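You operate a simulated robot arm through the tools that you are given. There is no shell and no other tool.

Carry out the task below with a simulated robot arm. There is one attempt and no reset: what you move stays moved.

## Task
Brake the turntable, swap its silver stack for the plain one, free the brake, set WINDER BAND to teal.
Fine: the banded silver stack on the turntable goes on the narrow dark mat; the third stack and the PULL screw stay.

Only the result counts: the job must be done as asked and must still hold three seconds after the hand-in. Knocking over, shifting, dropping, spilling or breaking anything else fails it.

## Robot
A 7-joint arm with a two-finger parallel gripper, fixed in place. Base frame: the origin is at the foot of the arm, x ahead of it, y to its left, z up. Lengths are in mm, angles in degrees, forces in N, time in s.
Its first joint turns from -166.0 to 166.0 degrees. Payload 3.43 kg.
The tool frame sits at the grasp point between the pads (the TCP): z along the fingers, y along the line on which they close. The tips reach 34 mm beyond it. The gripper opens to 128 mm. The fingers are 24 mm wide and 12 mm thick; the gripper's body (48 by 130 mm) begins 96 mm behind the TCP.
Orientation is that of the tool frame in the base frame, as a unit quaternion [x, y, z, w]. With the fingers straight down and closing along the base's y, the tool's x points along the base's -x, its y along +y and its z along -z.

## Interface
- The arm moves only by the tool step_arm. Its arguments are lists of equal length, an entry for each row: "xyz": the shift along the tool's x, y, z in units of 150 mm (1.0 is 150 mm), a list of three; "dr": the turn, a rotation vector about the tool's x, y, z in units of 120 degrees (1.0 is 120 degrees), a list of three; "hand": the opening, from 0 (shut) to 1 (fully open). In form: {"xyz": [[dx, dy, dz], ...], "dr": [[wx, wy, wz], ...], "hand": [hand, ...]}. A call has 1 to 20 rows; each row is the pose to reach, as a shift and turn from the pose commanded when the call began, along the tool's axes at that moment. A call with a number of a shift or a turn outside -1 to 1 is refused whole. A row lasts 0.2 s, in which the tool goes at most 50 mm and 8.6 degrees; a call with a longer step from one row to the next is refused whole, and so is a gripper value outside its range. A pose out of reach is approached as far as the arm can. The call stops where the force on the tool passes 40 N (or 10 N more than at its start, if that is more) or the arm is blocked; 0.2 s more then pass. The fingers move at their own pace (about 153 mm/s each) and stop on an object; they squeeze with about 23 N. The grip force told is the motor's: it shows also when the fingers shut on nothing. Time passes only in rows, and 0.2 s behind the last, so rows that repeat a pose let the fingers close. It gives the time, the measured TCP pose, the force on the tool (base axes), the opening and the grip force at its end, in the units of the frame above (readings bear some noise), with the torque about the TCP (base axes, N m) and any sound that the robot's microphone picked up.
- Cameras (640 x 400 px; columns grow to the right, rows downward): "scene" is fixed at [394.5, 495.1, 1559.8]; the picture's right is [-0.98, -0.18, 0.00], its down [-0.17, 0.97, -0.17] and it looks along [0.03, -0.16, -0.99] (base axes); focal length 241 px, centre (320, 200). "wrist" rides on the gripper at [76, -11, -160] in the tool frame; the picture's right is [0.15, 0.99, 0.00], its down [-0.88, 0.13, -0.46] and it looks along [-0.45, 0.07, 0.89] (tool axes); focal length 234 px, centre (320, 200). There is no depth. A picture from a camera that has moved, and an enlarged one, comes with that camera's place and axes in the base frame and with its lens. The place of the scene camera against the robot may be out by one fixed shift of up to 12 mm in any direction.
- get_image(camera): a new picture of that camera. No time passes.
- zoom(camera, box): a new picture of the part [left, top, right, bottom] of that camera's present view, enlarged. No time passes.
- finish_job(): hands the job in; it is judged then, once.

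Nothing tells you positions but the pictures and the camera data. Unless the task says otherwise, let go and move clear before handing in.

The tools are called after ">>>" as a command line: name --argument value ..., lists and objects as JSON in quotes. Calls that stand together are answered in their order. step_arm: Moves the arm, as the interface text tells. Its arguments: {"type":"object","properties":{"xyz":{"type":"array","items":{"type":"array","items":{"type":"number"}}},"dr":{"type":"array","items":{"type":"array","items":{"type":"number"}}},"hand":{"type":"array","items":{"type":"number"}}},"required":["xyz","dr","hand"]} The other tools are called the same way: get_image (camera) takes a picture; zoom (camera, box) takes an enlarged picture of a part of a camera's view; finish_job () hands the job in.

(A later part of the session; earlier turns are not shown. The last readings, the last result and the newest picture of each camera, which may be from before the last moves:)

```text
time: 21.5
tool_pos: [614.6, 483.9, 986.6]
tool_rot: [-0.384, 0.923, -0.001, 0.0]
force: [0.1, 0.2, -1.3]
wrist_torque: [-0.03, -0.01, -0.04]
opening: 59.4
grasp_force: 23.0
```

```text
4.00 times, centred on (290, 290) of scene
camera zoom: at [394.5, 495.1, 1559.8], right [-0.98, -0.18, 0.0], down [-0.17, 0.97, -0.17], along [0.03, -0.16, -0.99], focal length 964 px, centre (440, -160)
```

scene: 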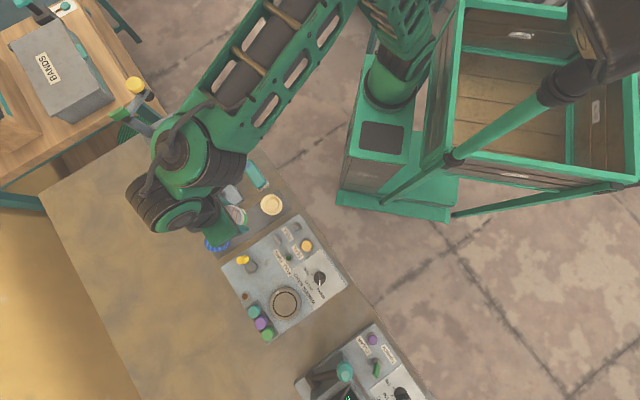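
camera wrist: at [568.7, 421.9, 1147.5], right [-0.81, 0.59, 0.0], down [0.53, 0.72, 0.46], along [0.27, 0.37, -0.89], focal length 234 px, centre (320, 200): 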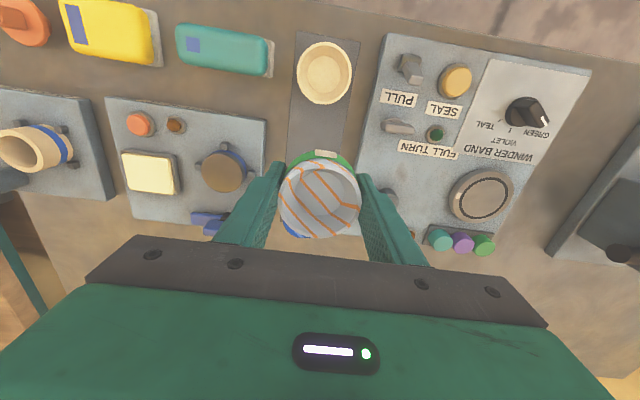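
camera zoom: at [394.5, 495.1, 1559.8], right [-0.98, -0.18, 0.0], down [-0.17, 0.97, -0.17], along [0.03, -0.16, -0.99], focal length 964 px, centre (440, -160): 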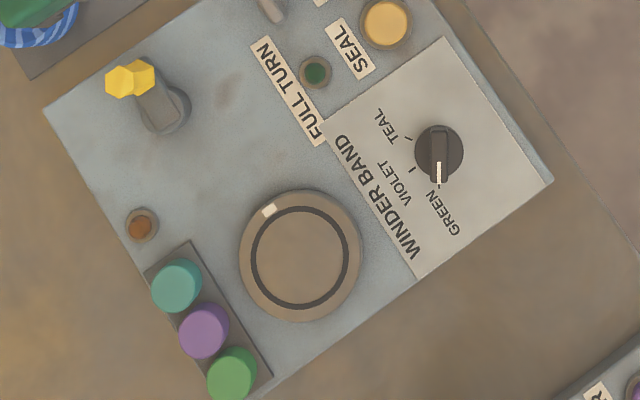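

>>> step_arm --xyz '[[-0.0235, -0.046, 0.1], [-0.0235, -0.046, 0.3], [-0.0235, -0.046, 0.5], [-0.0235, -0.046, 0.65], [-0.0235, -0.046, 0.75], [-0.0235, -0.046, 0.75]]' --dr '[[0, 0, 0], [0, 0, 0], [0, 0, 0], [0, 0, 0], [0, 0, 0], [0, 0, 0]]' --hand '[0, 0, 0, 0, 0, 0]'

>>> get_image --camera "wrist"

>>> zoom --camera "wrist" --box '[220, 80, 420, 250]'

>>> zoom --camera "scene" --box '[180, 180, 300, 280]'

```text
time: 22.9
tool_pos: [622.2, 482.0, 872.3]
tool_rot: [-0.384, 0.923, -0.001, -0.001]
force: [0.1, -0.5, -0.1]
wrist_torque: [0.0, 0.0, -0.02]
opening: 59.6
grasp_force: 22.9
```

```text
taken
camera wrist: at [576.9, 419.8, 1033.2], right [-0.81, 0.59, 0.0], down [0.53, 0.72, 0.46], along [0.27, 0.37, -0.89], focal length 234 px, centre (320, 200)
```

wrist: 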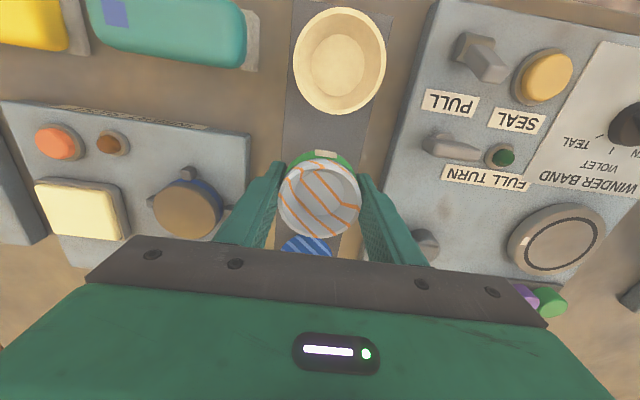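

```text
2.35 times, centred on (320, 165) of wrist
camera zoom: at [576.9, 419.8, 1033.2], right [-0.81, 0.59, 0.0], down [0.53, 0.72, 0.46], along [0.27, 0.37, -0.89], focal length 551 px, centre (320, 282)
```

zoom: 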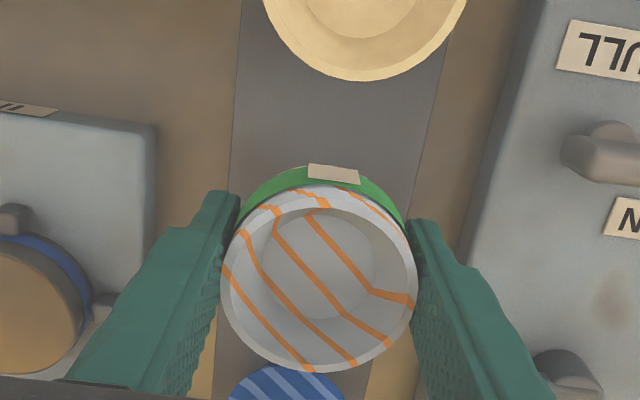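

```text
4.00 times, centred on (240, 230) of scene
camera zoom: at [394.5, 495.1, 1559.8], right [-0.98, -0.18, 0.0], down [-0.17, 0.97, -0.17], along [0.03, -0.16, -0.99], focal length 964 px, centre (640, 80)
```

zoom: 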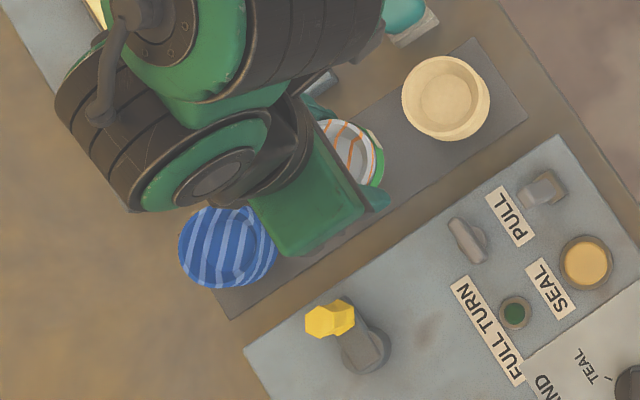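

>>> step_arm --xyz '[[0, 0, 0.04], [0, 0, 0.08], [0, 0, 0.08]]' --dr '[[0, 0, 0], [0, 0, 0], [0, 0, 0]]' --hand '[0, 0, 0]'

>>> step_arm --xyz '[[0, 0, 0.013], [0, 0, 0.027], [0, 0, 0.027]]' --dr '[[0, 0, 0], [0, 0, 0], [0, 0, 0]]' --hand '[0, 0, 0]'

>>> zoom --camera "wrist" --box '[220, 80, 420, 250]'

```text
time: 23.7
tool_pos: [623.8, 482.6, 860.4]
tool_rot: [-0.385, 0.923, 0.0, 0.001]
force: [-0.2, -0.8, -1.4]
wrist_torque: [-0.03, 0.01, -0.01]
opening: 59.4
grasp_force: 22.9
```

```text
time: 24.5
tool_pos: [622.8, 481.6, 857.2]
tool_rot: [-0.384, 0.923, 0.0, 0.0]
force: [0.2, 0.7, -2.0]
wrist_torque: [0.02, -0.01, 0.02]
opening: 59.8
grasp_force: 23.2
```

```text
2.35 times, centred on (320, 165) of wrist
camera zoom: at [577.4, 420.3, 1018.0], right [-0.81, 0.59, 0.0], down [0.53, 0.72, 0.46], along [0.27, 0.37, -0.89], focal length 551 px, centre (320, 282)
```

zoom: 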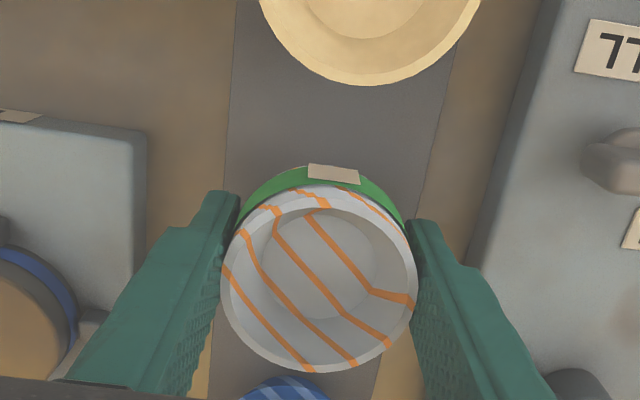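

>>> step_arm --xyz '[[0, 0, 0.01], [0, 0, 0.02], [0, 0, 0.02]]' --dr '[[0, 0, 0], [0, 0, 0], [0, 0, 0]]' --hand '[0, 0, 0]'

>>> step_arm --xyz '[[0, 0, 0.007], [0, 0, 0.013], [0, 0, 0.013]]' --dr '[[0, 0, 0], [0, 0, 0], [0, 0, 0]]' --hand '[0, 0, 0]'

```text
time: 25.3
tool_pos: [622.6, 483.2, 855.8]
tool_rot: [-0.384, 0.923, 0.0, 0.0]
force: [0.2, 1.5, -1.4]
wrist_torque: [0.01, -0.02, 0.0]
opening: 59.6
grasp_force: 23.3
```

```text
time: 26.1
tool_pos: [623.4, 483.1, 854.4]
tool_rot: [-0.384, 0.923, 0.001, -0.001]
force: [0.2, 0.0, -1.5]
wrist_torque: [0.02, -0.07, 0.01]
opening: 59.5
grasp_force: 22.9
```

>>> step_arm --xyz '[[0, 0, 0.007], [0, 0, 0.013], [0, 0, 0.013]]' --dr '[[0, 0, 0], [0, 0, 0], [0, 0, 0]]' --hand '[0, 0, 0]'

>>> step_arm --xyz '[[0, 0, 0.007], [0, 0, 0.01], [0, 0, 0.01]]' --dr '[[0, 0, 0], [0, 0, 0], [0, 0, 0]]' --hand '[0, 0, 0]'

>>> step_arm --xyz '[[0, 0, 0.007], [0, 0, 0.01], [0, 0, 0.01]]' --dr '[[0, 0, 0], [0, 0, 0], [0, 0, 0]]' --hand '[0, 0, 0]'

```text
time: 26.9
tool_pos: [622.8, 482.8, 849.7]
tool_rot: [-0.384, 0.923, -0.001, 0.0]
force: [0.1, 0.2, -1.0]
wrist_torque: [0.01, 0.01, 0.0]
opening: 59.6
grasp_force: 22.8
```

```text
time: 27.7
tool_pos: [623.4, 482.9, 849.5]
tool_rot: [-0.385, 0.923, 0.001, 0.0]
force: [-0.3, 0.1, -1.2]
wrist_torque: [-0.01, -0.01, 0.0]
opening: 59.6
grasp_force: 23.4
```

```text
time: 28.5
tool_pos: [624.1, 482.4, 846.6]
tool_rot: [-0.384, 0.923, 0.0, 0.0]
force: [0.8, 0.2, -1.7]
wrist_torque: [0.03, 0.02, 0.0]
opening: 59.5
grasp_force: 23.1
```

>>> step_arm --xyz '[[0, 0, 0.007], [0, 0, 0.01], [0, 0, 0.01]]' --dr '[[0, 0, 0], [0, 0, 0], [0, 0, 0]]' --hand '[0, 0, 0]'

>>> step_arm --xyz '[[0, 0, 0.007], [0, 0, 0.01], [0, 0, 0.01]]' --dr '[[0, 0, 0], [0, 0, 0], [0, 0, 0]]' --hand '[0, 0, 0]'

>>> step_arm --xyz '[[0, 0, 0.007], [0, 0, 0.01], [0, 0, 0.01]]' --dr '[[0, 0, 0], [0, 0, 0], [0, 0, 0]]' --hand '[0, 0, 0]'

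```text
time: 29.3
tool_pos: [623.0, 483.0, 846.1]
tool_rot: [-0.385, 0.923, 0.0, -0.001]
force: [-0.4, 0.2, -2.4]
wrist_torque: [-0.01, 0.0, -0.02]
opening: 59.6
grasp_force: 22.7
```

```text
time: 30.1
tool_pos: [622.9, 483.3, 845.9]
tool_rot: [-0.384, 0.923, 0.0, 0.001]
force: [-1.5, -3.0, 18.7]
wrist_torque: [-0.21, 0.17, 0.0]
opening: 59.3
grasp_force: 23.3
```

```text
time: 30.9
tool_pos: [623.5, 482.6, 844.2]
tool_rot: [-0.384, 0.923, 0.001, 0.001]
force: [-0.2, 3.9, 19.9]
wrist_torque: [0.2, -0.08, -0.06]
opening: 59.6
grasp_force: 22.6
```

>>> step_arm --xyz '[[0, 0, -0.01], [0, 0, -0.01]]' --dr '[[0, 0, 0], [0, 0, 0]]' --hand '[0, 0]'

>>> step_arm --xyz '[[0, 0, 0], [0, 0, 0], [0, 0, 0]]' --dr '[[0, 0, 0], [0, 0, 0], [0, 0, 0]]' --hand '[0.52, 0.625, 0.625]'

>>> get_image --camera "wrist"

```text
time: 31.5
tool_pos: [623.2, 483.0, 844.6]
tool_rot: [-0.384, 0.923, 0.001, -0.001]
force: [0.7, 3.4, 7.8]
wrist_torque: [0.29, -0.14, 0.07]
opening: 59.3
grasp_force: 22.7
```

```text
time: 32.3
tool_pos: [623.3, 482.7, 844.4]
tool_rot: [-0.384, 0.923, 0.0, 0.001]
force: [-0.8, 0.7, -0.5]
wrist_torque: [0.0, 0.01, 0.04]
opening: 80.2
grasp_force: 0.0
```

```text
taken
camera wrist: at [578.1, 421.0, 1004.8], right [-0.81, 0.59, 0.0], down [0.53, 0.72, 0.46], along [0.27, 0.37, -0.89], focal length 234 px, centre (320, 200)
```

wrist: 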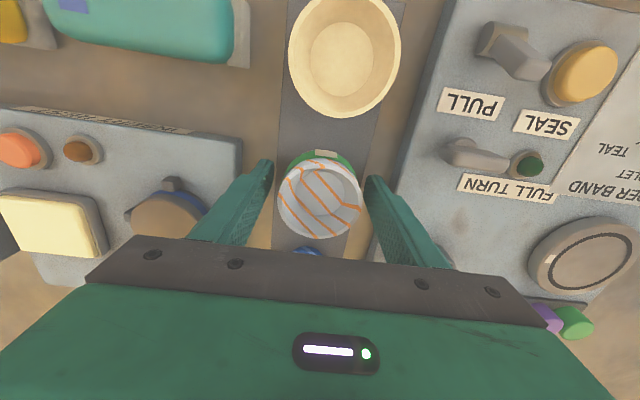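

Silver stack released on the mat. I'll rise straight up and go above the cream (plain) stack.

>>> step_arm --xyz '[[0, 0, -0.1], [0, 0, -0.3], [0, 0, -0.55], [0, 0, -0.8], [0, 0, -0.8]]' --dr '[[0, 0, 0], [0, 0, 0], [0, 0, 0], [0, 0, 0], [0, 0, 0]]' --hand '[0.625, 0.625, 0.625, 0.625, 0.625]'

>>> get_image --camera "wrist"

>>> zoom --camera "wrist" --box '[250, 40, 420, 240]'

```text
time: 33.5
tool_pos: [624.4, 484.1, 964.9]
tool_rot: [-0.385, 0.923, 0.0, 0.0]
force: [0.0, -0.6, -0.6]
wrist_torque: [-0.02, 0.02, 0.01]
opening: 79.8
grasp_force: 0.1
```

```text
taken
camera wrist: at [577.8, 421.3, 1125.1], right [-0.81, 0.59, 0.0], down [0.53, 0.72, 0.46], along [0.27, 0.37, -0.89], focal length 234 px, centre (320, 200)
```

wrist: 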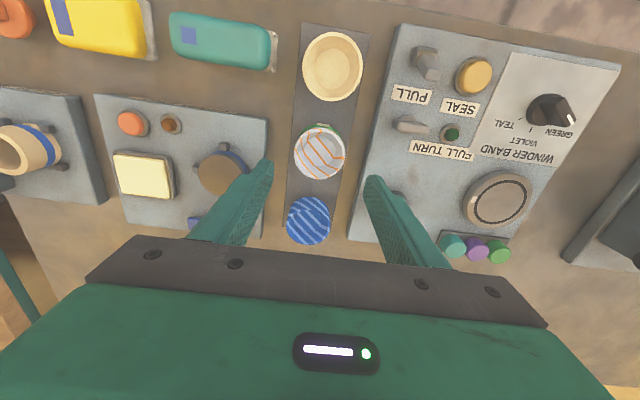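

```text
2.00 times, centred on (335, 140) of wrist
camera zoom: at [577.8, 421.3, 1125.1], right [-0.81, 0.59, 0.0], down [0.53, 0.72, 0.46], along [0.27, 0.37, -0.89], focal length 468 px, centre (290, 320)
```

zoom: 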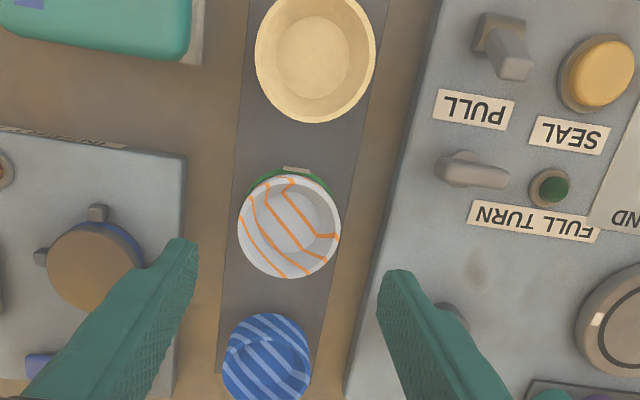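

>>> step_arm --xyz '[[0.2, 0, 0], [0.4, 0, 0], [0.596, 0, 0], [0.596, 0, 0.2], [0.596, 0, 0.4], [0.596, 0, 0.4]]' --dr '[[0, 0, 0], [0, 0, 0], [0, 0, 0], [0, 0, 0], [0, 0, 0], [0, 0, 0]]' --hand '[0.625, 0.625, 0.625, 0.625, 0.625, 0.625]'

>>> get_image --camera "wrist"

>>> zoom --camera "wrist" --box '[220, 80, 420, 240]'

```text
time: 34.9
tool_pos: [560.0, 418.8, 903.6]
tool_rot: [-0.384, 0.923, 0.0, 0.0]
force: [0.0, 0.4, 0.5]
wrist_torque: [0.02, 0.03, -0.02]
opening: 79.8
grasp_force: 0.0
```

```text
taken
camera wrist: at [514.6, 357.1, 1064.6], right [-0.81, 0.59, 0.0], down [0.53, 0.72, 0.46], along [0.27, 0.37, -0.89], focal length 234 px, centre (320, 200)
```

wrist: 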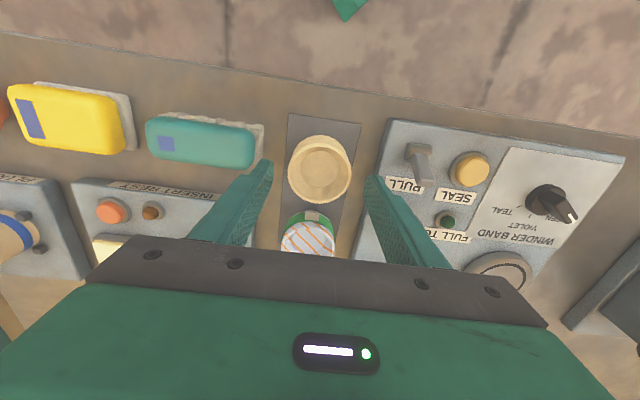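

```text
2.50 times, centred on (320, 160) of wrist
camera zoom: at [514.6, 357.1, 1064.6], right [-0.81, 0.59, 0.0], down [0.53, 0.72, 0.46], along [0.27, 0.37, -0.89], focal length 585 px, centre (320, 300)
```

zoom: 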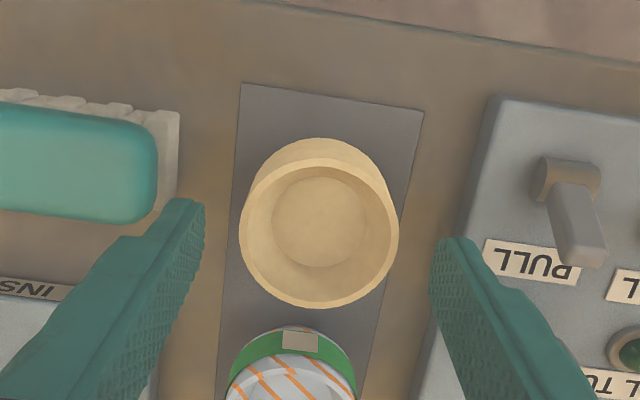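

>>> step_arm --xyz '[[-0.006, 0.003, 0.15], [-0.006, 0.003, 0.3], [-0.006, 0.003, 0.39], [-0.006, 0.003, 0.39]]' --dr '[[0, 0, 0], [0, 0, 0], [0, 0, 0], [0, 0, 0]]' --hand '[0.625, 0.625, 0.625, 0.625]'

>>> zoom --camera "wrist" --box '[220, 80, 420, 240]'

```text
time: 35.9
tool_pos: [561.2, 419.2, 847.1]
tool_rot: [-0.385, 0.923, 0.001, 0.0]
force: [-0.9, -0.4, 0.2]
wrist_torque: [0.0, 0.03, 0.0]
opening: 80.2
grasp_force: 0.0
```

```text
2.50 times, centred on (320, 160) of wrist
camera zoom: at [514.6, 358.0, 1006.8], right [-0.81, 0.59, 0.0], down [0.53, 0.72, 0.46], along [0.27, 0.37, -0.89], focal length 585 px, centre (320, 300)
```

zoom: 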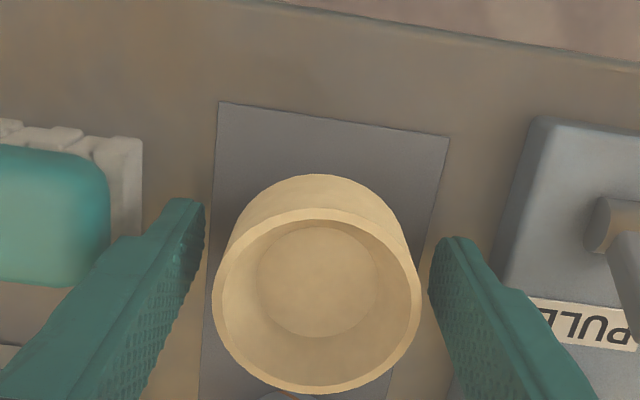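

>>> step_arm --xyz '[[0, 0, 0], [0, 0, 0], [0, 0, 0], [0, 0, 0]]' --dr '[[0, 0, 0], [0, 0, 0], [0, 0, 0], [0, 0, 0]]' --hand '[0.5, 0.3, 0.1, 0]'

>>> step_arm --xyz '[[0, 0, -0.03], [0, 0, -0.15], [0, 0, -0.35], [0, 0, -0.6], [0, 0, -0.9], [0, 0, -0.9]]' --dr '[[0, 0, 0], [0, 0, 0], [0, 0, 0], [0, 0, 0], [0, 0, 0], [0, 0, 0]]' --hand '[0, 0, 0, 0, 0, 0]'

>>> get_image --camera "wrist"

>>> get_image --camera "scene"

```text
time: 36.9
tool_pos: [560.6, 418.8, 847.1]
tool_rot: [-0.384, 0.923, 0.0, -0.001]
force: [-0.5, -0.6, -0.1]
wrist_torque: [0.0, 0.03, -0.03]
opening: 59.3
grasp_force: 23.0
```

```text
time: 38.3
tool_pos: [559.5, 418.3, 981.2]
tool_rot: [-0.384, 0.923, 0.0, -0.001]
force: [0.4, 0.3, -1.2]
wrist_torque: [-0.01, 0.01, 0.01]
opening: 59.6
grasp_force: 23.1
```

```text
taken
camera wrist: at [514.3, 357.2, 1142.2], right [-0.81, 0.59, 0.0], down [0.53, 0.72, 0.46], along [0.27, 0.37, -0.89], focal length 234 px, centre (320, 200)
```

wrist: 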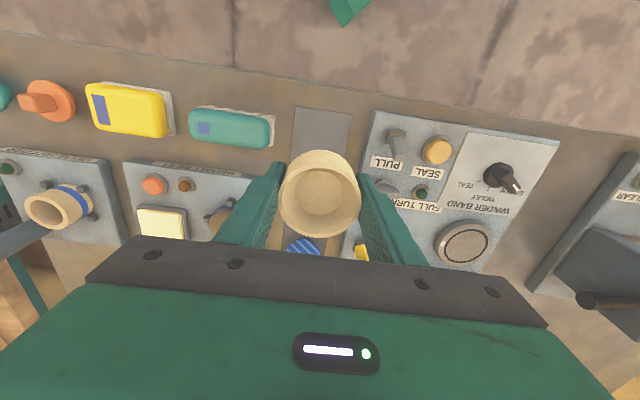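

```text
taken
```

scene: 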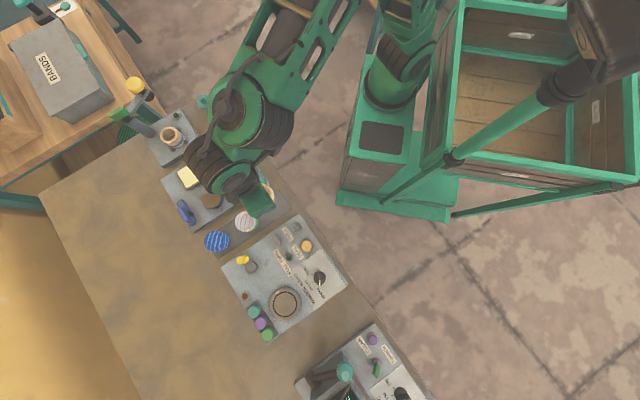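

>>> step_arm --xyz '[[-0.1, 0.2, 0], [-0.2, 0.42, 0], [-0.3, 0.64, 0], [-0.419, 0.866, 0], [-0.419, 0.866, 0]]' --dr '[[0, 0, 0], [0, 0, 0], [0, 0, 0], [0, 0, 0], [0, 0, 0]]' --hand '[0, 0, 0, 0, 0]'

>>> step_arm --xyz '[[-0.1, 0.2, 0], [-0.2, 0.42, 0], [-0.3, 0.64, 0], [-0.419, 0.866, 0], [-0.419, 0.866, 0]]' --dr '[[0, 0, 0], [0, 0, 0], [0, 0, 0], [0, 0, 0], [0, 0, 0]]' --hand '[0, 0, 0, 0, 0]'

>>> zoom --camera "wrist" --box '[220, 60, 420, 240]'

```text
time: 39.5
tool_pos: [513.6, 556.4, 983.3]
tool_rot: [-0.384, 0.923, -0.001, -0.001]
force: [0.3, 0.0, -1.6]
wrist_torque: [0.01, 0.04, 0.0]
opening: 59.4
grasp_force: 23.1
```

```text
time: 40.7
tool_pos: [466.6, 692.1, 981.5]
tool_rot: [-0.384, 0.923, 0.0, 0.0]
force: [-0.1, -0.4, -1.1]
wrist_torque: [0.0, 0.0, 0.0]
opening: 59.6
grasp_force: 23.1
```

```text
2.22 times, centred on (320, 150) of wrist
camera zoom: at [420.7, 630.5, 1142.3], right [-0.81, 0.59, 0.0], down [0.53, 0.72, 0.46], along [0.27, 0.37, -0.89], focal length 520 px, centre (320, 311)
```

zoom: 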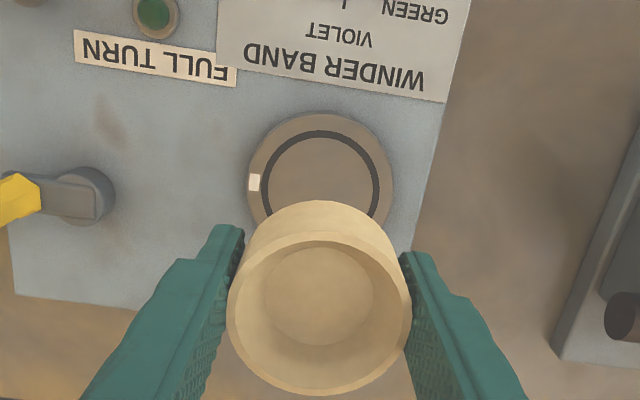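

>>> step_arm --xyz '[[0.012, 0.004, 0.2], [0.012, 0.004, 0.4], [0.012, 0.004, 0.55], [0.012, 0.004, 0.55]]' --dr '[[0, 0, 0], [0, 0, 0], [0, 0, 0], [0, 0, 0]]' --hand '[0, 0, 0, 0]'

>>> zoom --camera "wrist" --box '[220, 60, 420, 240]'

>>> step_arm --xyz '[[0, 0, 0.02], [0, 0, 0.04], [0, 0, 0.04]]' --dr '[[0, 0, 0], [0, 0, 0], [0, 0, 0]]' --hand '[0, 0, 0]'

```text
time: 41.7
tool_pos: [465.2, 692.5, 899.1]
tool_rot: [-0.384, 0.923, 0.0, 0.0]
force: [0.6, -0.7, -0.8]
wrist_torque: [0.0, 0.03, -0.01]
opening: 59.6
grasp_force: 22.8
```

```text
2.22 times, centred on (320, 150) of wrist
camera zoom: at [418.4, 630.6, 1059.9], right [-0.81, 0.59, 0.0], down [0.53, 0.72, 0.46], along [0.27, 0.37, -0.89], focal length 520 px, centre (320, 311)
```

zoom: 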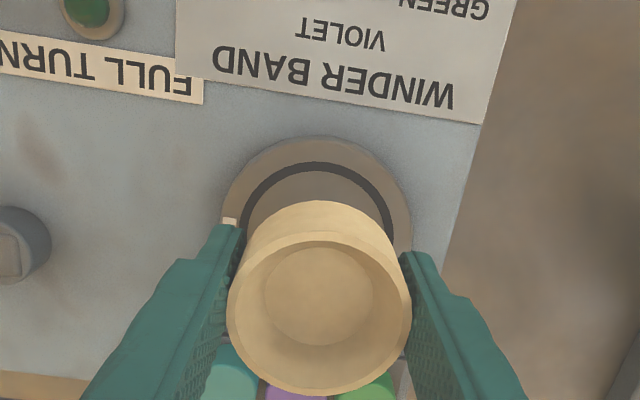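

```text
time: 42.5
tool_pos: [464.1, 693.0, 893.2]
tool_rot: [-0.385, 0.923, 0.0, 0.001]
force: [0.3, -0.1, -1.5]
wrist_torque: [0.01, 0.03, 0.03]
opening: 59.4
grasp_force: 22.9
```

>>> step_arm --xyz '[[0, 0, 0.03], [0, 0, 0.055], [0, 0, 0.055]]' --dr '[[0, 0, 0], [0, 0, 0], [0, 0, 0]]' --hand '[0, 0, 0]'

>>> step_arm --xyz '[[0, 0, 0.005], [0, 0, 0.01], [0, 0, 0.01]]' --dr '[[0, 0, 0], [0, 0, 0], [0, 0, 0]]' --hand '[0, 0, 0]'

```text
time: 43.3
tool_pos: [463.9, 691.4, 885.0]
tool_rot: [-0.385, 0.923, 0.0, 0.0]
force: [0.5, -0.8, -1.9]
wrist_torque: [0.01, -0.03, -0.03]
opening: 59.7
grasp_force: 23.2
```

```text
time: 44.1
tool_pos: [462.4, 690.9, 884.0]
tool_rot: [-0.384, 0.923, 0.0, 0.0]
force: [-0.2, -0.8, -1.4]
wrist_torque: [-0.02, 0.0, -0.01]
opening: 59.7
grasp_force: 22.9
```

>>> step_arm --xyz '[[0, 0, 0.005], [0, 0, 0.007], [0, 0, 0.007]]' --dr '[[0, 0, 0], [0, 0, 0], [0, 0, 0]]' --hand '[0, 0, 0]'

>>> step_arm --xyz '[[0, 0, 0.005], [0, 0, 0.007], [0, 0, 0.007]]' --dr '[[0, 0, 0], [0, 0, 0], [0, 0, 0]]' --hand '[0, 0, 0]'

```text
time: 44.9
tool_pos: [463.0, 691.9, 882.3]
tool_rot: [-0.384, 0.923, 0.001, 0.0]
force: [-0.4, 0.3, -0.4]
wrist_torque: [0.0, -0.02, 0.0]
opening: 59.3
grasp_force: 23.1
```

```text
time: 45.7
tool_pos: [462.5, 691.0, 881.3]
tool_rot: [-0.384, 0.923, -0.001, 0.0]
force: [-0.6, -0.7, -2.6]
wrist_torque: [0.01, 0.0, -0.01]
opening: 59.3
grasp_force: 22.8
```

>>> step_arm --xyz '[[0, 0, 0.004], [0, 0, 0.006], [0, 0, 0.006]]' --dr '[[0, 0, 0], [0, 0, 0], [0, 0, 0]]' --hand '[0, 0, 0]'

>>> step_arm --xyz '[[0, 0, 0.004], [0, 0, 0.006], [0, 0, 0.006]]' --dr '[[0, 0, 0], [0, 0, 0], [0, 0, 0]]' --hand '[0, 0, 0]'

```text
time: 46.5
tool_pos: [463.2, 692.4, 879.9]
tool_rot: [-0.384, 0.923, 0.0, -0.001]
force: [0.7, -1.8, 0.7]
wrist_torque: [-0.08, -0.01, -0.03]
opening: 59.5
grasp_force: 23.0
```

```text
time: 47.3
tool_pos: [462.5, 692.4, 878.8]
tool_rot: [-0.384, 0.923, 0.0, 0.0]
force: [-1.1, -1.6, 7.8]
wrist_torque: [-0.2, -0.05, -0.02]
opening: 59.4
grasp_force: 23.1
```

>>> step_arm --xyz '[[0, 0, -0.004], [0, 0, -0.004], [0, 0, -0.004], [0, 0, -0.004], [0, 0, -0.004]]' --dr '[[0, 0, 0], [0, 0, 0], [0, 0, 0], [0, 0, 0], [0, 0, 0]]' --hand '[0, 0.5, 0.6, 0.75, 0.75]'

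>>> zoom --camera "wrist" --box '[220, 60, 420, 240]'

>>> step_arm --xyz '[[0, 0, -0.1], [0, 0, -0.3], [0, 0, -0.55], [0, 0, -0.7], [0, 0, -0.7]]' --dr '[[0, 0, 0], [0, 0, 0], [0, 0, 0], [0, 0, 0], [0, 0, 0]]' --hand '[0.75, 0.75, 0.75, 0.75, 0.75]'

>>> get_image --camera "wrist"

>>> zoom --camera "wrist" --box '[220, 20, 420, 200]'

```text
time: 48.5
tool_pos: [462.5, 691.6, 879.1]
tool_rot: [-0.384, 0.924, 0.0, -0.001]
force: [0.0, 0.1, 0.5]
wrist_torque: [-0.03, -0.02, -0.03]
opening: 96.1
grasp_force: 0.0
```

```text
2.22 times, centred on (320, 150) of wrist
camera zoom: at [417.2, 630.1, 1040.3], right [-0.81, 0.59, 0.0], down [0.53, 0.72, 0.46], along [0.27, 0.37, -0.89], focal length 520 px, centre (320, 311)
```

zoom: 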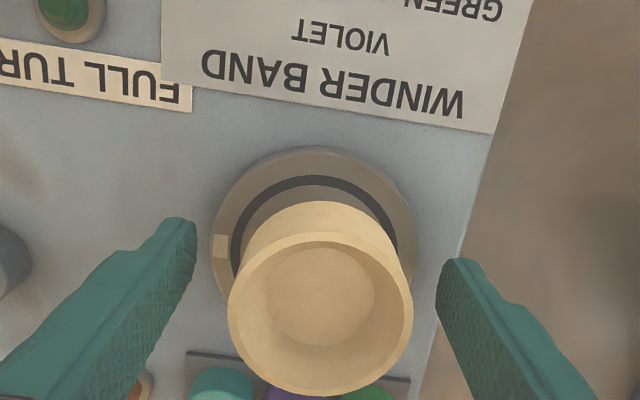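

```text
time: 49.7
tool_pos: [461.0, 691.5, 985.4]
tool_rot: [-0.384, 0.923, 0.0, 0.0]
force: [0.5, 1.0, 0.2]
wrist_torque: [0.05, 0.04, -0.01]
opening: 96.0
grasp_force: 0.1
```

```text
taken
camera wrist: at [416.0, 630.5, 1144.8], right [-0.81, 0.59, 0.0], down [0.53, 0.72, 0.46], along [0.27, 0.37, -0.89], focal length 234 px, centre (320, 200)
```

wrist: 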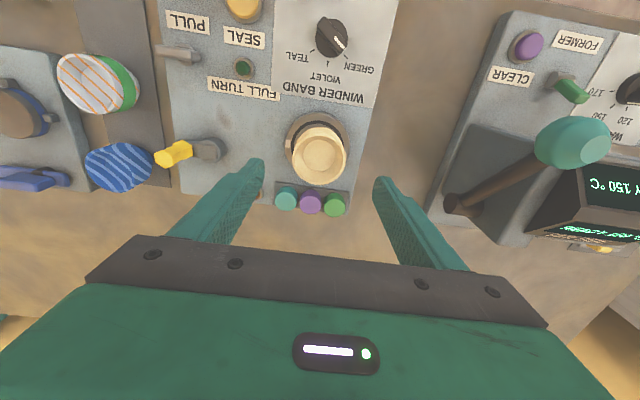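

```text
2.22 times, centred on (320, 110) of wrist
camera zoom: at [416.0, 630.5, 1144.8], right [-0.81, 0.59, 0.0], down [0.53, 0.72, 0.46], along [0.27, 0.37, -0.89], focal length 520 px, centre (320, 400)
```

zoom: 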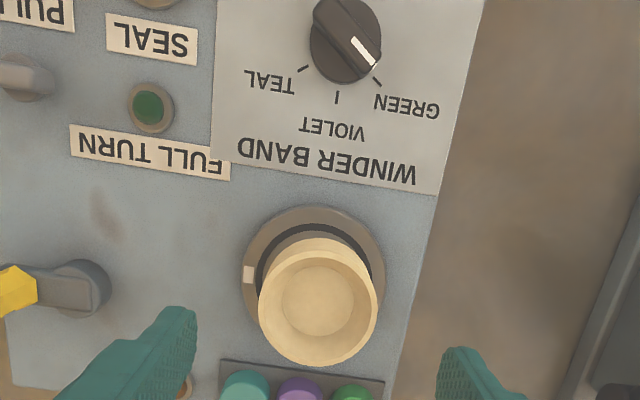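

>>> step_arm --xyz '[[0.1, 0.1, 0], [0.2, 0.2, 0], [0.3, 0.3, 0], [0.3, 0.3, 0]]' --dr '[[0, 0, 0], [0, 0, 0], [0, 0, 0], [0, 0, 0]]' --hand '[0.75, 0.75, 0.75, 0.75]'

>>> get_image --camera "wrist"

>>> zoom --camera "wrist" --box '[150, 100, 350, 240]'

>>> zoom --camera "scene" --box '[225, 230, 325, 350]'

```text
time: 50.7
tool_pos: [399.0, 691.7, 984.4]
tool_rot: [-0.384, 0.923, 0.0, 0.001]
force: [-0.6, 0.1, 0.3]
wrist_torque: [0.02, -0.02, 0.0]
opening: 96.0
grasp_force: 0.2
```

```text
taken
camera wrist: at [354.3, 629.7, 1144.8], right [-0.8, 0.59, 0.0], down [0.53, 0.72, 0.46], along [0.27, 0.37, -0.89], focal length 234 px, centre (320, 200)
```

wrist: 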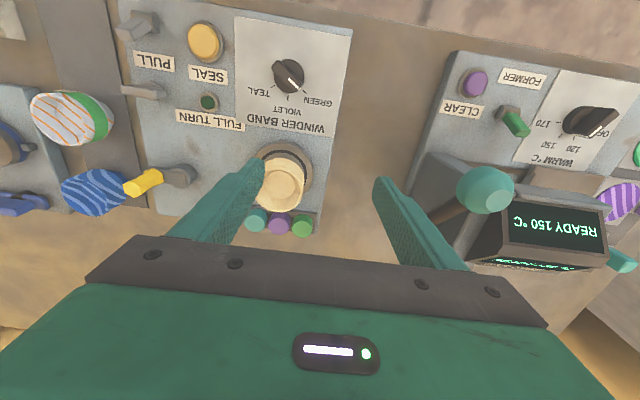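

```text
2.86 times, centred on (250, 170) of wrist
camera zoom: at [354.3, 629.7, 1144.8], right [-0.8, 0.59, 0.0], down [0.53, 0.72, 0.46], along [0.27, 0.37, -0.89], focal length 669 px, centre (520, 286)
```

zoom: 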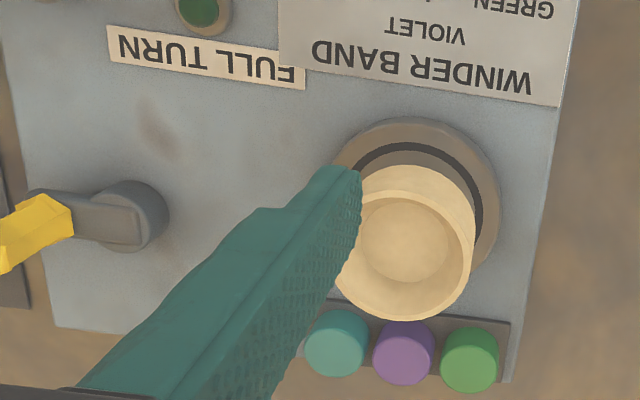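

```text
3.33 times, centred on (275, 290) of scene
camera zoom: at [394.5, 495.1, 1559.8], right [-0.98, -0.18, 0.0], down [-0.17, 0.97, -0.17], along [0.03, -0.16, -0.99], focal length 804 px, centre (470, -100)
```

zoom: 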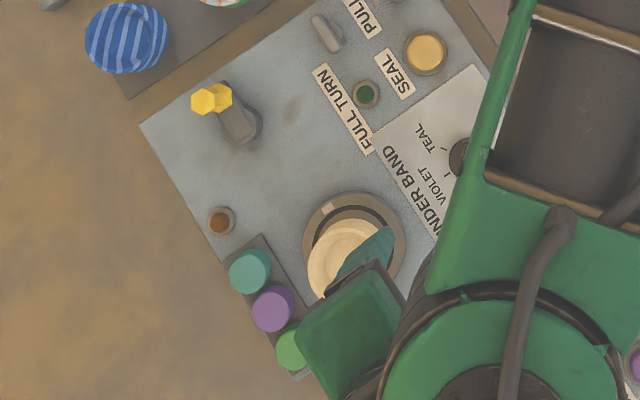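

>>> step_arm --xyz '[[0.2, -0.1, 0], [0.4, -0.2, 0], [0.49, -0.318, 0.1], [0.49, -0.318, 0.23], [0.49, -0.318, 0.23]]' --dr '[[0, 0, 0], [0, 0, 0], [0, 0, 0], [0, 0, 0], [0, 0, 0]]' --hand '[0.75, 0.75, 0.5, 0.5, 0.5]'

>>> get_image --camera "wrist"

>>> zoom --camera "wrist" --box '[250, 110, 400, 230]'

>>> zoom --camera "scene" --box '[225, 230, 325, 350]'

```text
time: 51.9
tool_pos: [382.3, 604.3, 949.0]
tool_rot: [-0.384, 0.923, 0.0, 0.0]
force: [-0.2, 0.0, -0.4]
wrist_torque: [-0.01, -0.03, -0.02]
opening: 63.9
grasp_force: 0.0
```

```text
taken
camera wrist: at [336.0, 542.7, 1109.5], right [-0.81, 0.59, 0.0], down [0.53, 0.72, 0.46], along [0.27, 0.37, -0.89], focal length 234 px, centre (320, 200)
```

wrist: 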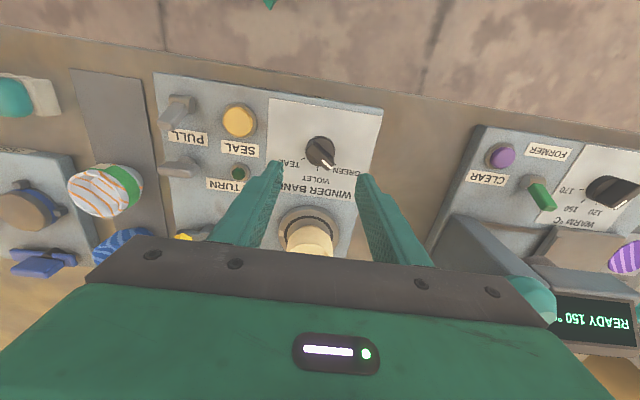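

```text
3.33 times, centred on (325, 170) of wrist
camera zoom: at [336.0, 542.7, 1109.5], right [-0.81, 0.59, 0.0], down [0.53, 0.72, 0.46], along [0.27, 0.37, -0.89], focal length 781 px, centre (303, 300)
```

zoom: 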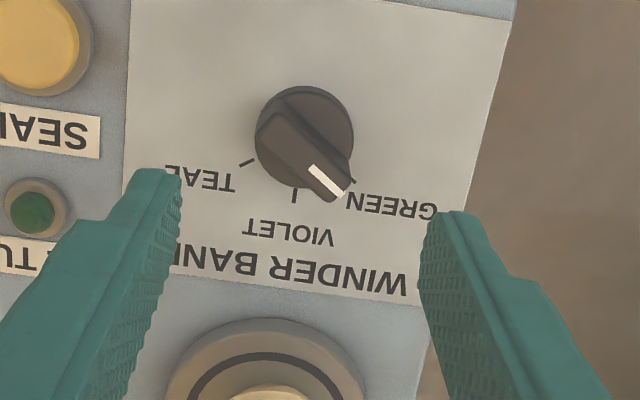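

```text
3.33 times, centred on (275, 290) of scene
camera zoom: at [394.5, 495.1, 1559.8], right [-0.98, -0.18, 0.0], down [-0.17, 0.97, -0.17], along [0.03, -0.16, -0.99], focal length 804 px, centre (470, -100)
```

zoom: 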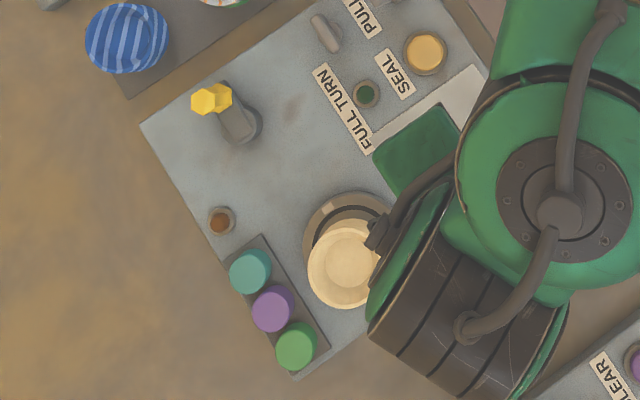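

The silver rests on the mat and the cream stack is on the turntable. Next I'll yaw the gripper so it can straddle the WINDER BAND knob's bar (centre ≈ (379, 603), pointer at ≈95°, teal at ≈−5°).

>>> step_arm --xyz '[[0.023, 0.011, 0], [0.023, 0.011, 0], [0.023, 0.011, 0], [0.023, 0.011, 0], [0.023, 0.011, 0], [0.023, 0.011, 0], [0.023, 0.011, 0.1], [0.023, 0.011, 0.2], [0.023, 0.011, 0.2]]' --dr '[[0, 0, -0.06], [0, 0, -0.12], [0, 0, -0.18], [0, 0, -0.24], [0, 0, -0.3], [0, 0, -0.36], [0, 0, -0.417], [0, 0, -0.417], [0, 0, -0.417]]' --hand '[0.4, 0.4, 0.4, 0.4, 0.4, 0.4, 0.4, 0.4, 0.4]'

>>> get_image --camera "wrist"

>>> zoom --camera "wrist" --box '[250, 110, 400, 230]'

```text
time: 53.9
tool_pos: [379.0, 604.8, 919.6]
tool_rot: [0.739, -0.674, 0.0, 0.0]
force: [-0.5, 0.0, 0.2]
wrist_torque: [0.02, 0.0, 0.03]
opening: 51.2
grasp_force: 0.0
```

```text
taken
camera wrist: at [396.1, 530.2, 1081.0], right [-0.97, -0.24, 0.0], down [-0.21, 0.86, 0.46], along [-0.11, 0.44, -0.89], focal length 234 px, centre (320, 200)
```

wrist: 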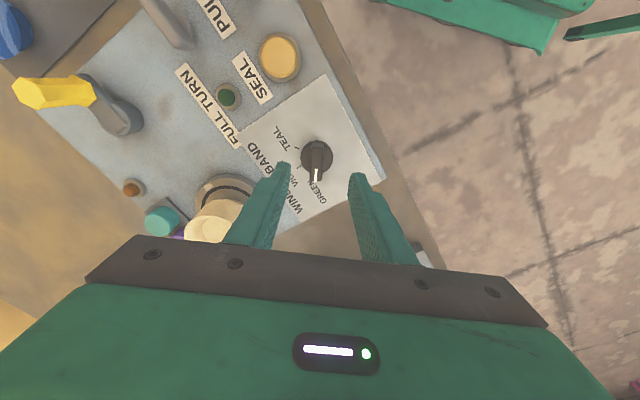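

```text
3.33 times, centred on (325, 170) of wrist
camera zoom: at [396.1, 530.2, 1081.0], right [-0.97, -0.24, 0.0], down [-0.21, 0.86, 0.46], along [-0.11, 0.44, -0.89], focal length 781 px, centre (303, 300)
```

zoom: 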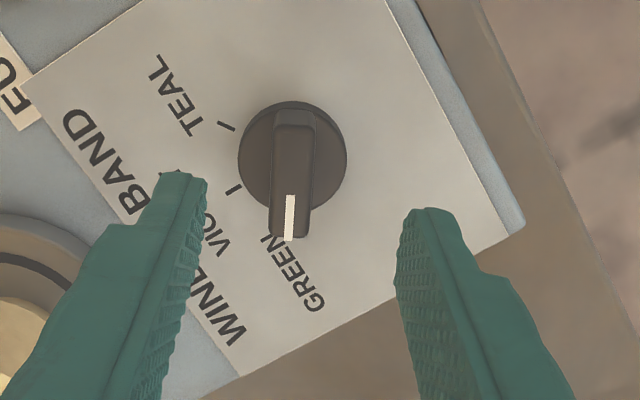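

>>> step_arm --xyz '[[0.0195, -0.008, 0], [0.0195, -0.008, 0.1], [0.0195, -0.008, 0.2], [0.0195, -0.008, 0.24], [0.0195, -0.008, 0.24]]' --dr '[[0, 0, -0.035], [0, 0, -0.035], [0, 0, -0.035], [0, 0, -0.035], [0, 0, -0.035]]' --hand '[0.4, 0.4, 0.4, 0.4, 0.4]'

>>> zoom --camera "wrist" --box '[240, 110, 400, 240]'

```text
time: 55.1
tool_pos: [378.4, 601.0, 885.4]
tool_rot: [0.763, -0.647, 0.001, 0.0]
force: [-0.2, 0.3, -0.5]
wrist_torque: [-0.02, 0.0, 0.02]
opening: 51.3
grasp_force: 0.1
```

```text
3.08 times, centred on (320, 175) of wrist
camera zoom: at [401.8, 528.1, 1044.9], right [-0.95, -0.31, 0.0], down [-0.27, 0.85, 0.46], along [-0.14, 0.43, -0.89], focal length 720 px, centre (320, 277)
```

zoom: 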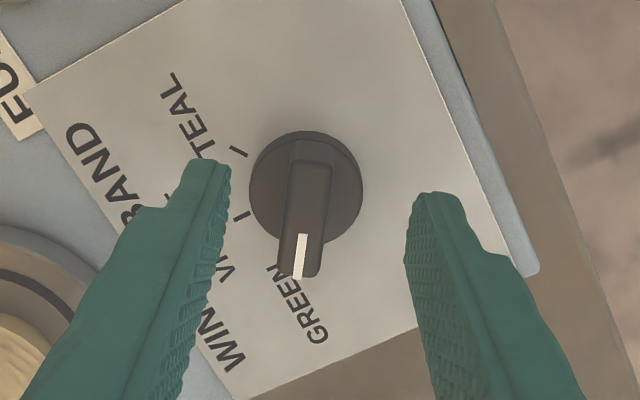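

>>> step_arm --xyz '[[0.006, -0.016, 0.013], [0.006, -0.016, 0.013], [0.006, -0.016, 0.013], [0.006, -0.016, 0.013], [0.006, -0.016, 0.013]]' --dr '[[0, 0, 0], [0, 0, 0], [0, 0, 0], [0, 0, 0], [0, 0, 0]]' --hand '[0.4, 0.3, 0.15, 0, 0]'

>>> zoom --camera "wrist" --box '[240, 110, 400, 240]'

```text
time: 56.3
tool_pos: [383.5, 601.7, 882.4]
tool_rot: [0.763, -0.647, 0.0, 0.0]
force: [6.4, 1.6, -1.2]
wrist_torque: [0.25, -0.22, 0.0]
opening: 12.8
grasp_force: 44.9
```

```text
3.08 times, centred on (320, 175) of wrist
camera zoom: at [405.5, 527.8, 1042.9], right [-0.95, -0.31, 0.0], down [-0.27, 0.85, 0.46], along [-0.14, 0.43, -0.89], focal length 720 px, centre (320, 277)
```

zoom: 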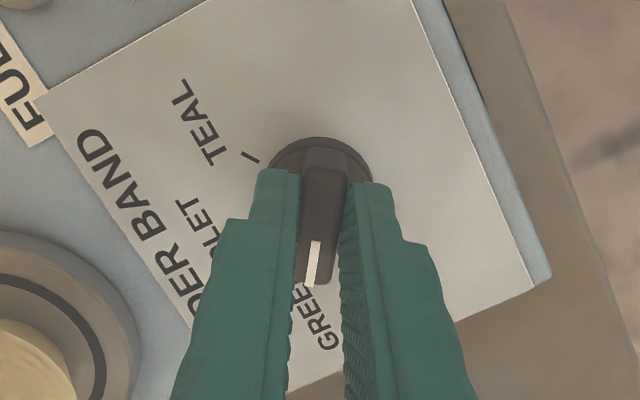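

>>> step_arm --xyz '[[0, -0.01, 0], [0, -0.01, 0], [0, -0.01, 0], [0, -0.01, 0], [0, -0.01, 0], [0, -0.01, 0], [0, -0.01, 0], [0, -0.01, 0]]' --dr '[[0, 0, 0], [0, 0, 0.06], [0, 0, 0.12], [0, 0, 0.18], [0, 0, 0.24], [0, 0, 0.3], [0, 0, 0.36], [0, 0, 0.42]]' --hand '[0, 0, 0, 0, 0, 0, 0, 0]'

>>> get_image --camera "wrist"

>>> zoom --camera "wrist" --box '[240, 110, 400, 240]'

```text
time: 58.1
tool_pos: [378.4, 602.2, 882.9]
tool_rot: [-0.417, 0.909, 0.0, -0.001]
force: [-37.8, 6.5, 0.2]
wrist_torque: [0.54, 0.91, 0.11]
opening: 12.9
grasp_force: 44.9
```

```text
taken
camera wrist: at [338.2, 537.0, 1043.0], right [-0.85, 0.53, 0.0], down [0.48, 0.75, 0.45], along [0.24, 0.39, -0.89], focal length 234 px, centre (320, 200)
```

wrist: 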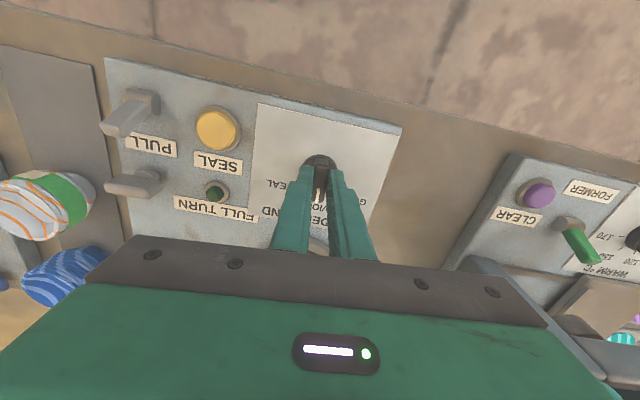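

```text
3.08 times, centred on (320, 175) of wrist
camera zoom: at [338.2, 537.0, 1043.0], right [-0.85, 0.53, 0.0], down [0.48, 0.75, 0.45], along [0.24, 0.39, -0.89], focal length 720 px, centre (320, 277)
```

zoom: 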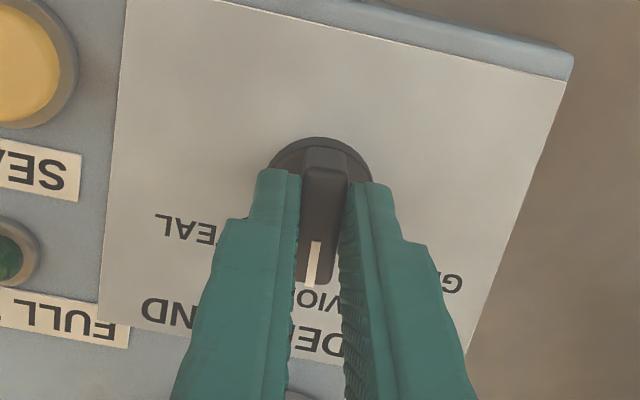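

>>> step_arm --xyz '[[0, 0, 0], [0, 0, 0], [0, 0, 0]]' --dr '[[0, 0, 0], [0, 0, 0], [0, 0, 0]]' --hand '[0.25, 0.35, 0.35]'

>>> zoom --camera "wrist" --box '[240, 110, 400, 240]'

```text
time: 58.9
tool_pos: [383.9, 601.1, 882.8]
tool_rot: [-0.415, 0.91, 0.001, 0.0]
force: [0.2, -0.5, -0.2]
wrist_torque: [-0.01, -0.03, 0.01]
opening: 44.7
grasp_force: 0.1
```

```text
3.08 times, centred on (320, 175) of wrist
camera zoom: at [342.3, 536.3, 1042.7], right [-0.84, 0.54, 0.0], down [0.48, 0.75, 0.46], along [0.25, 0.38, -0.89], focal length 720 px, centre (320, 277)
```

zoom: 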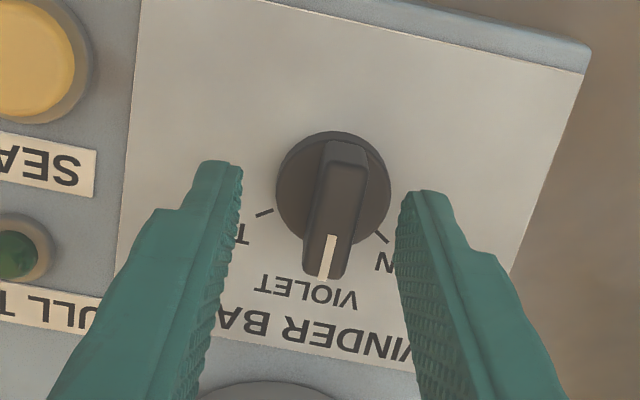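

>>> step_arm --xyz '[[-0.002, 0.032, 0], [-0.002, 0.032, 0], [-0.002, 0.032, 0], [-0.002, 0.032, 0], [-0.002, 0.032, 0]]' --dr '[[0, 0, 0], [0, 0, 0], [0, 0, 0], [0, 0, 0], [0, 0, 0]]' --hand '[0.35, 0.3, 0.15, 0, 0]'

>>> zoom --camera "wrist" --box '[240, 110, 400, 240]'

```text
time: 60.1
tool_pos: [380.0, 604.5, 882.2]
tool_rot: [-0.414, 0.91, 0.0, 0.001]
force: [7.1, -3.6, 2.0]
wrist_torque: [-0.51, 0.09, -0.04]
opening: 12.8
grasp_force: 44.4
```

```text
3.08 times, centred on (320, 175) of wrist
camera zoom: at [339.1, 539.5, 1043.0], right [-0.84, 0.54, 0.0], down [0.48, 0.75, 0.46], along [0.25, 0.38, -0.89], focal length 720 px, centre (320, 277)
```

zoom: 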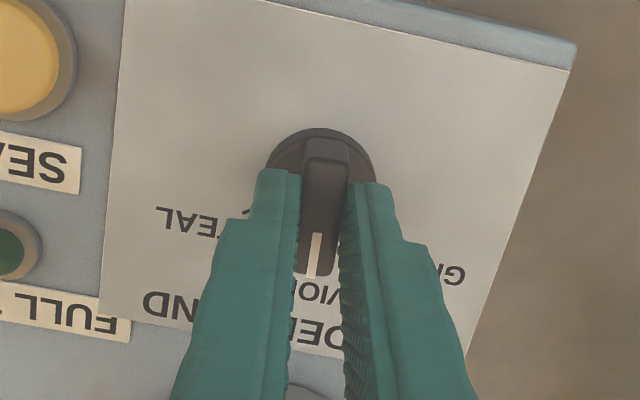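

>>> step_arm --xyz '[[0, -0.005, 0], [0, -0.005, 0], [0, -0.005, 0], [0, -0.005, 0], [0, -0.005, 0], [0, -0.005, 0], [0, -0.005, 0]]' --dr '[[0, 0, 0.069], [0, 0, 0.138], [0, 0, 0.207], [0, 0, 0.276], [0, 0, 0.345], [0, 0, 0.414], [0, 0, 0.48]]' --hand '[0, 0, 0, 0, 0, 0, 0]'

>>> zoom --camera "wrist" --box '[240, 110, 400, 240]'

```text
time: 61.7
tool_pos: [380.3, 605.4, 882.3]
tool_rot: [0.076, 0.997, 0.0, -0.001]
force: [8.4, 21.2, -9.7]
wrist_torque: [0.74, 0.09, 0.04]
opening: 12.9
grasp_force: 45.2
```

```text
3.08 times, centred on (320, 175) of wrist
camera zoom: at [303.4, 605.5, 1043.1], right [0.0, 1.0, 0.0], down [0.89, 0.0, 0.46], along [0.46, 0.0, -0.89], focal length 720 px, centre (320, 277)
```

zoom: 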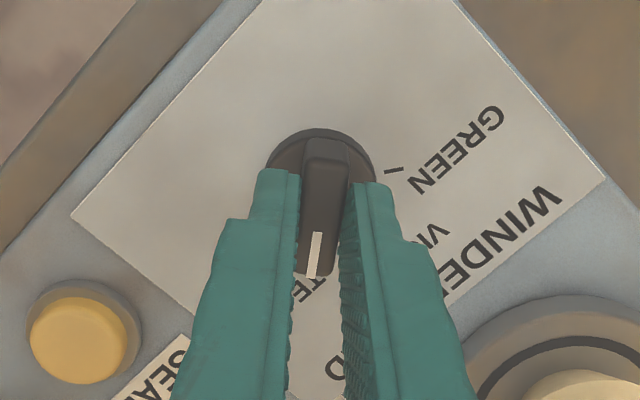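

>>> step_arm --xyz '[[0, 0, 0], [0, 0, 0], [0, 0, -0.1], [0, 0, -0.3], [0, 0, -0.4], [0, 0, -0.4]]' --dr '[[0, 0, 0], [0, 0, 0], [0, 0, 0], [0, 0, 0], [0, 0, 0], [0, 0, 0]]' --hand '[0.25, 0.35, 0.35, 0.35, 0.35, 0.35]'

>>> zoom --camera "wrist" --box '[240, 110, 400, 240]'

```text
time: 63.1
tool_pos: [379.5, 602.0, 941.7]
tool_rot: [0.075, 0.997, 0.0, -0.001]
force: [0.3, 0.0, 0.3]
wrist_torque: [-0.01, 0.01, 0.0]
opening: 44.7
grasp_force: 0.1
```

```text
3.08 times, centred on (320, 175) of wrist
camera zoom: at [303.4, 602.9, 1102.0], right [0.0, 1.0, 0.0], down [0.89, 0.0, 0.46], along [0.46, 0.0, -0.89], focal length 720 px, centre (320, 277)
```

zoom: 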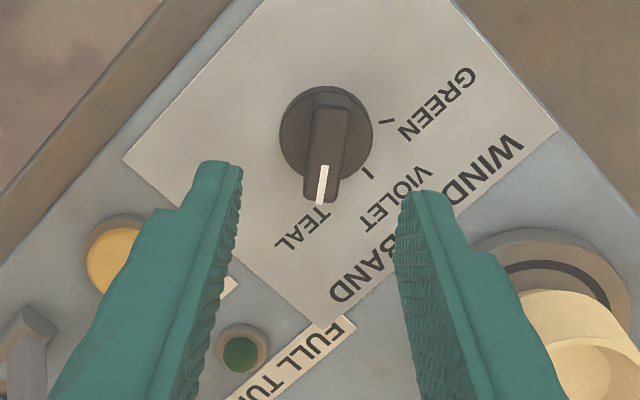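

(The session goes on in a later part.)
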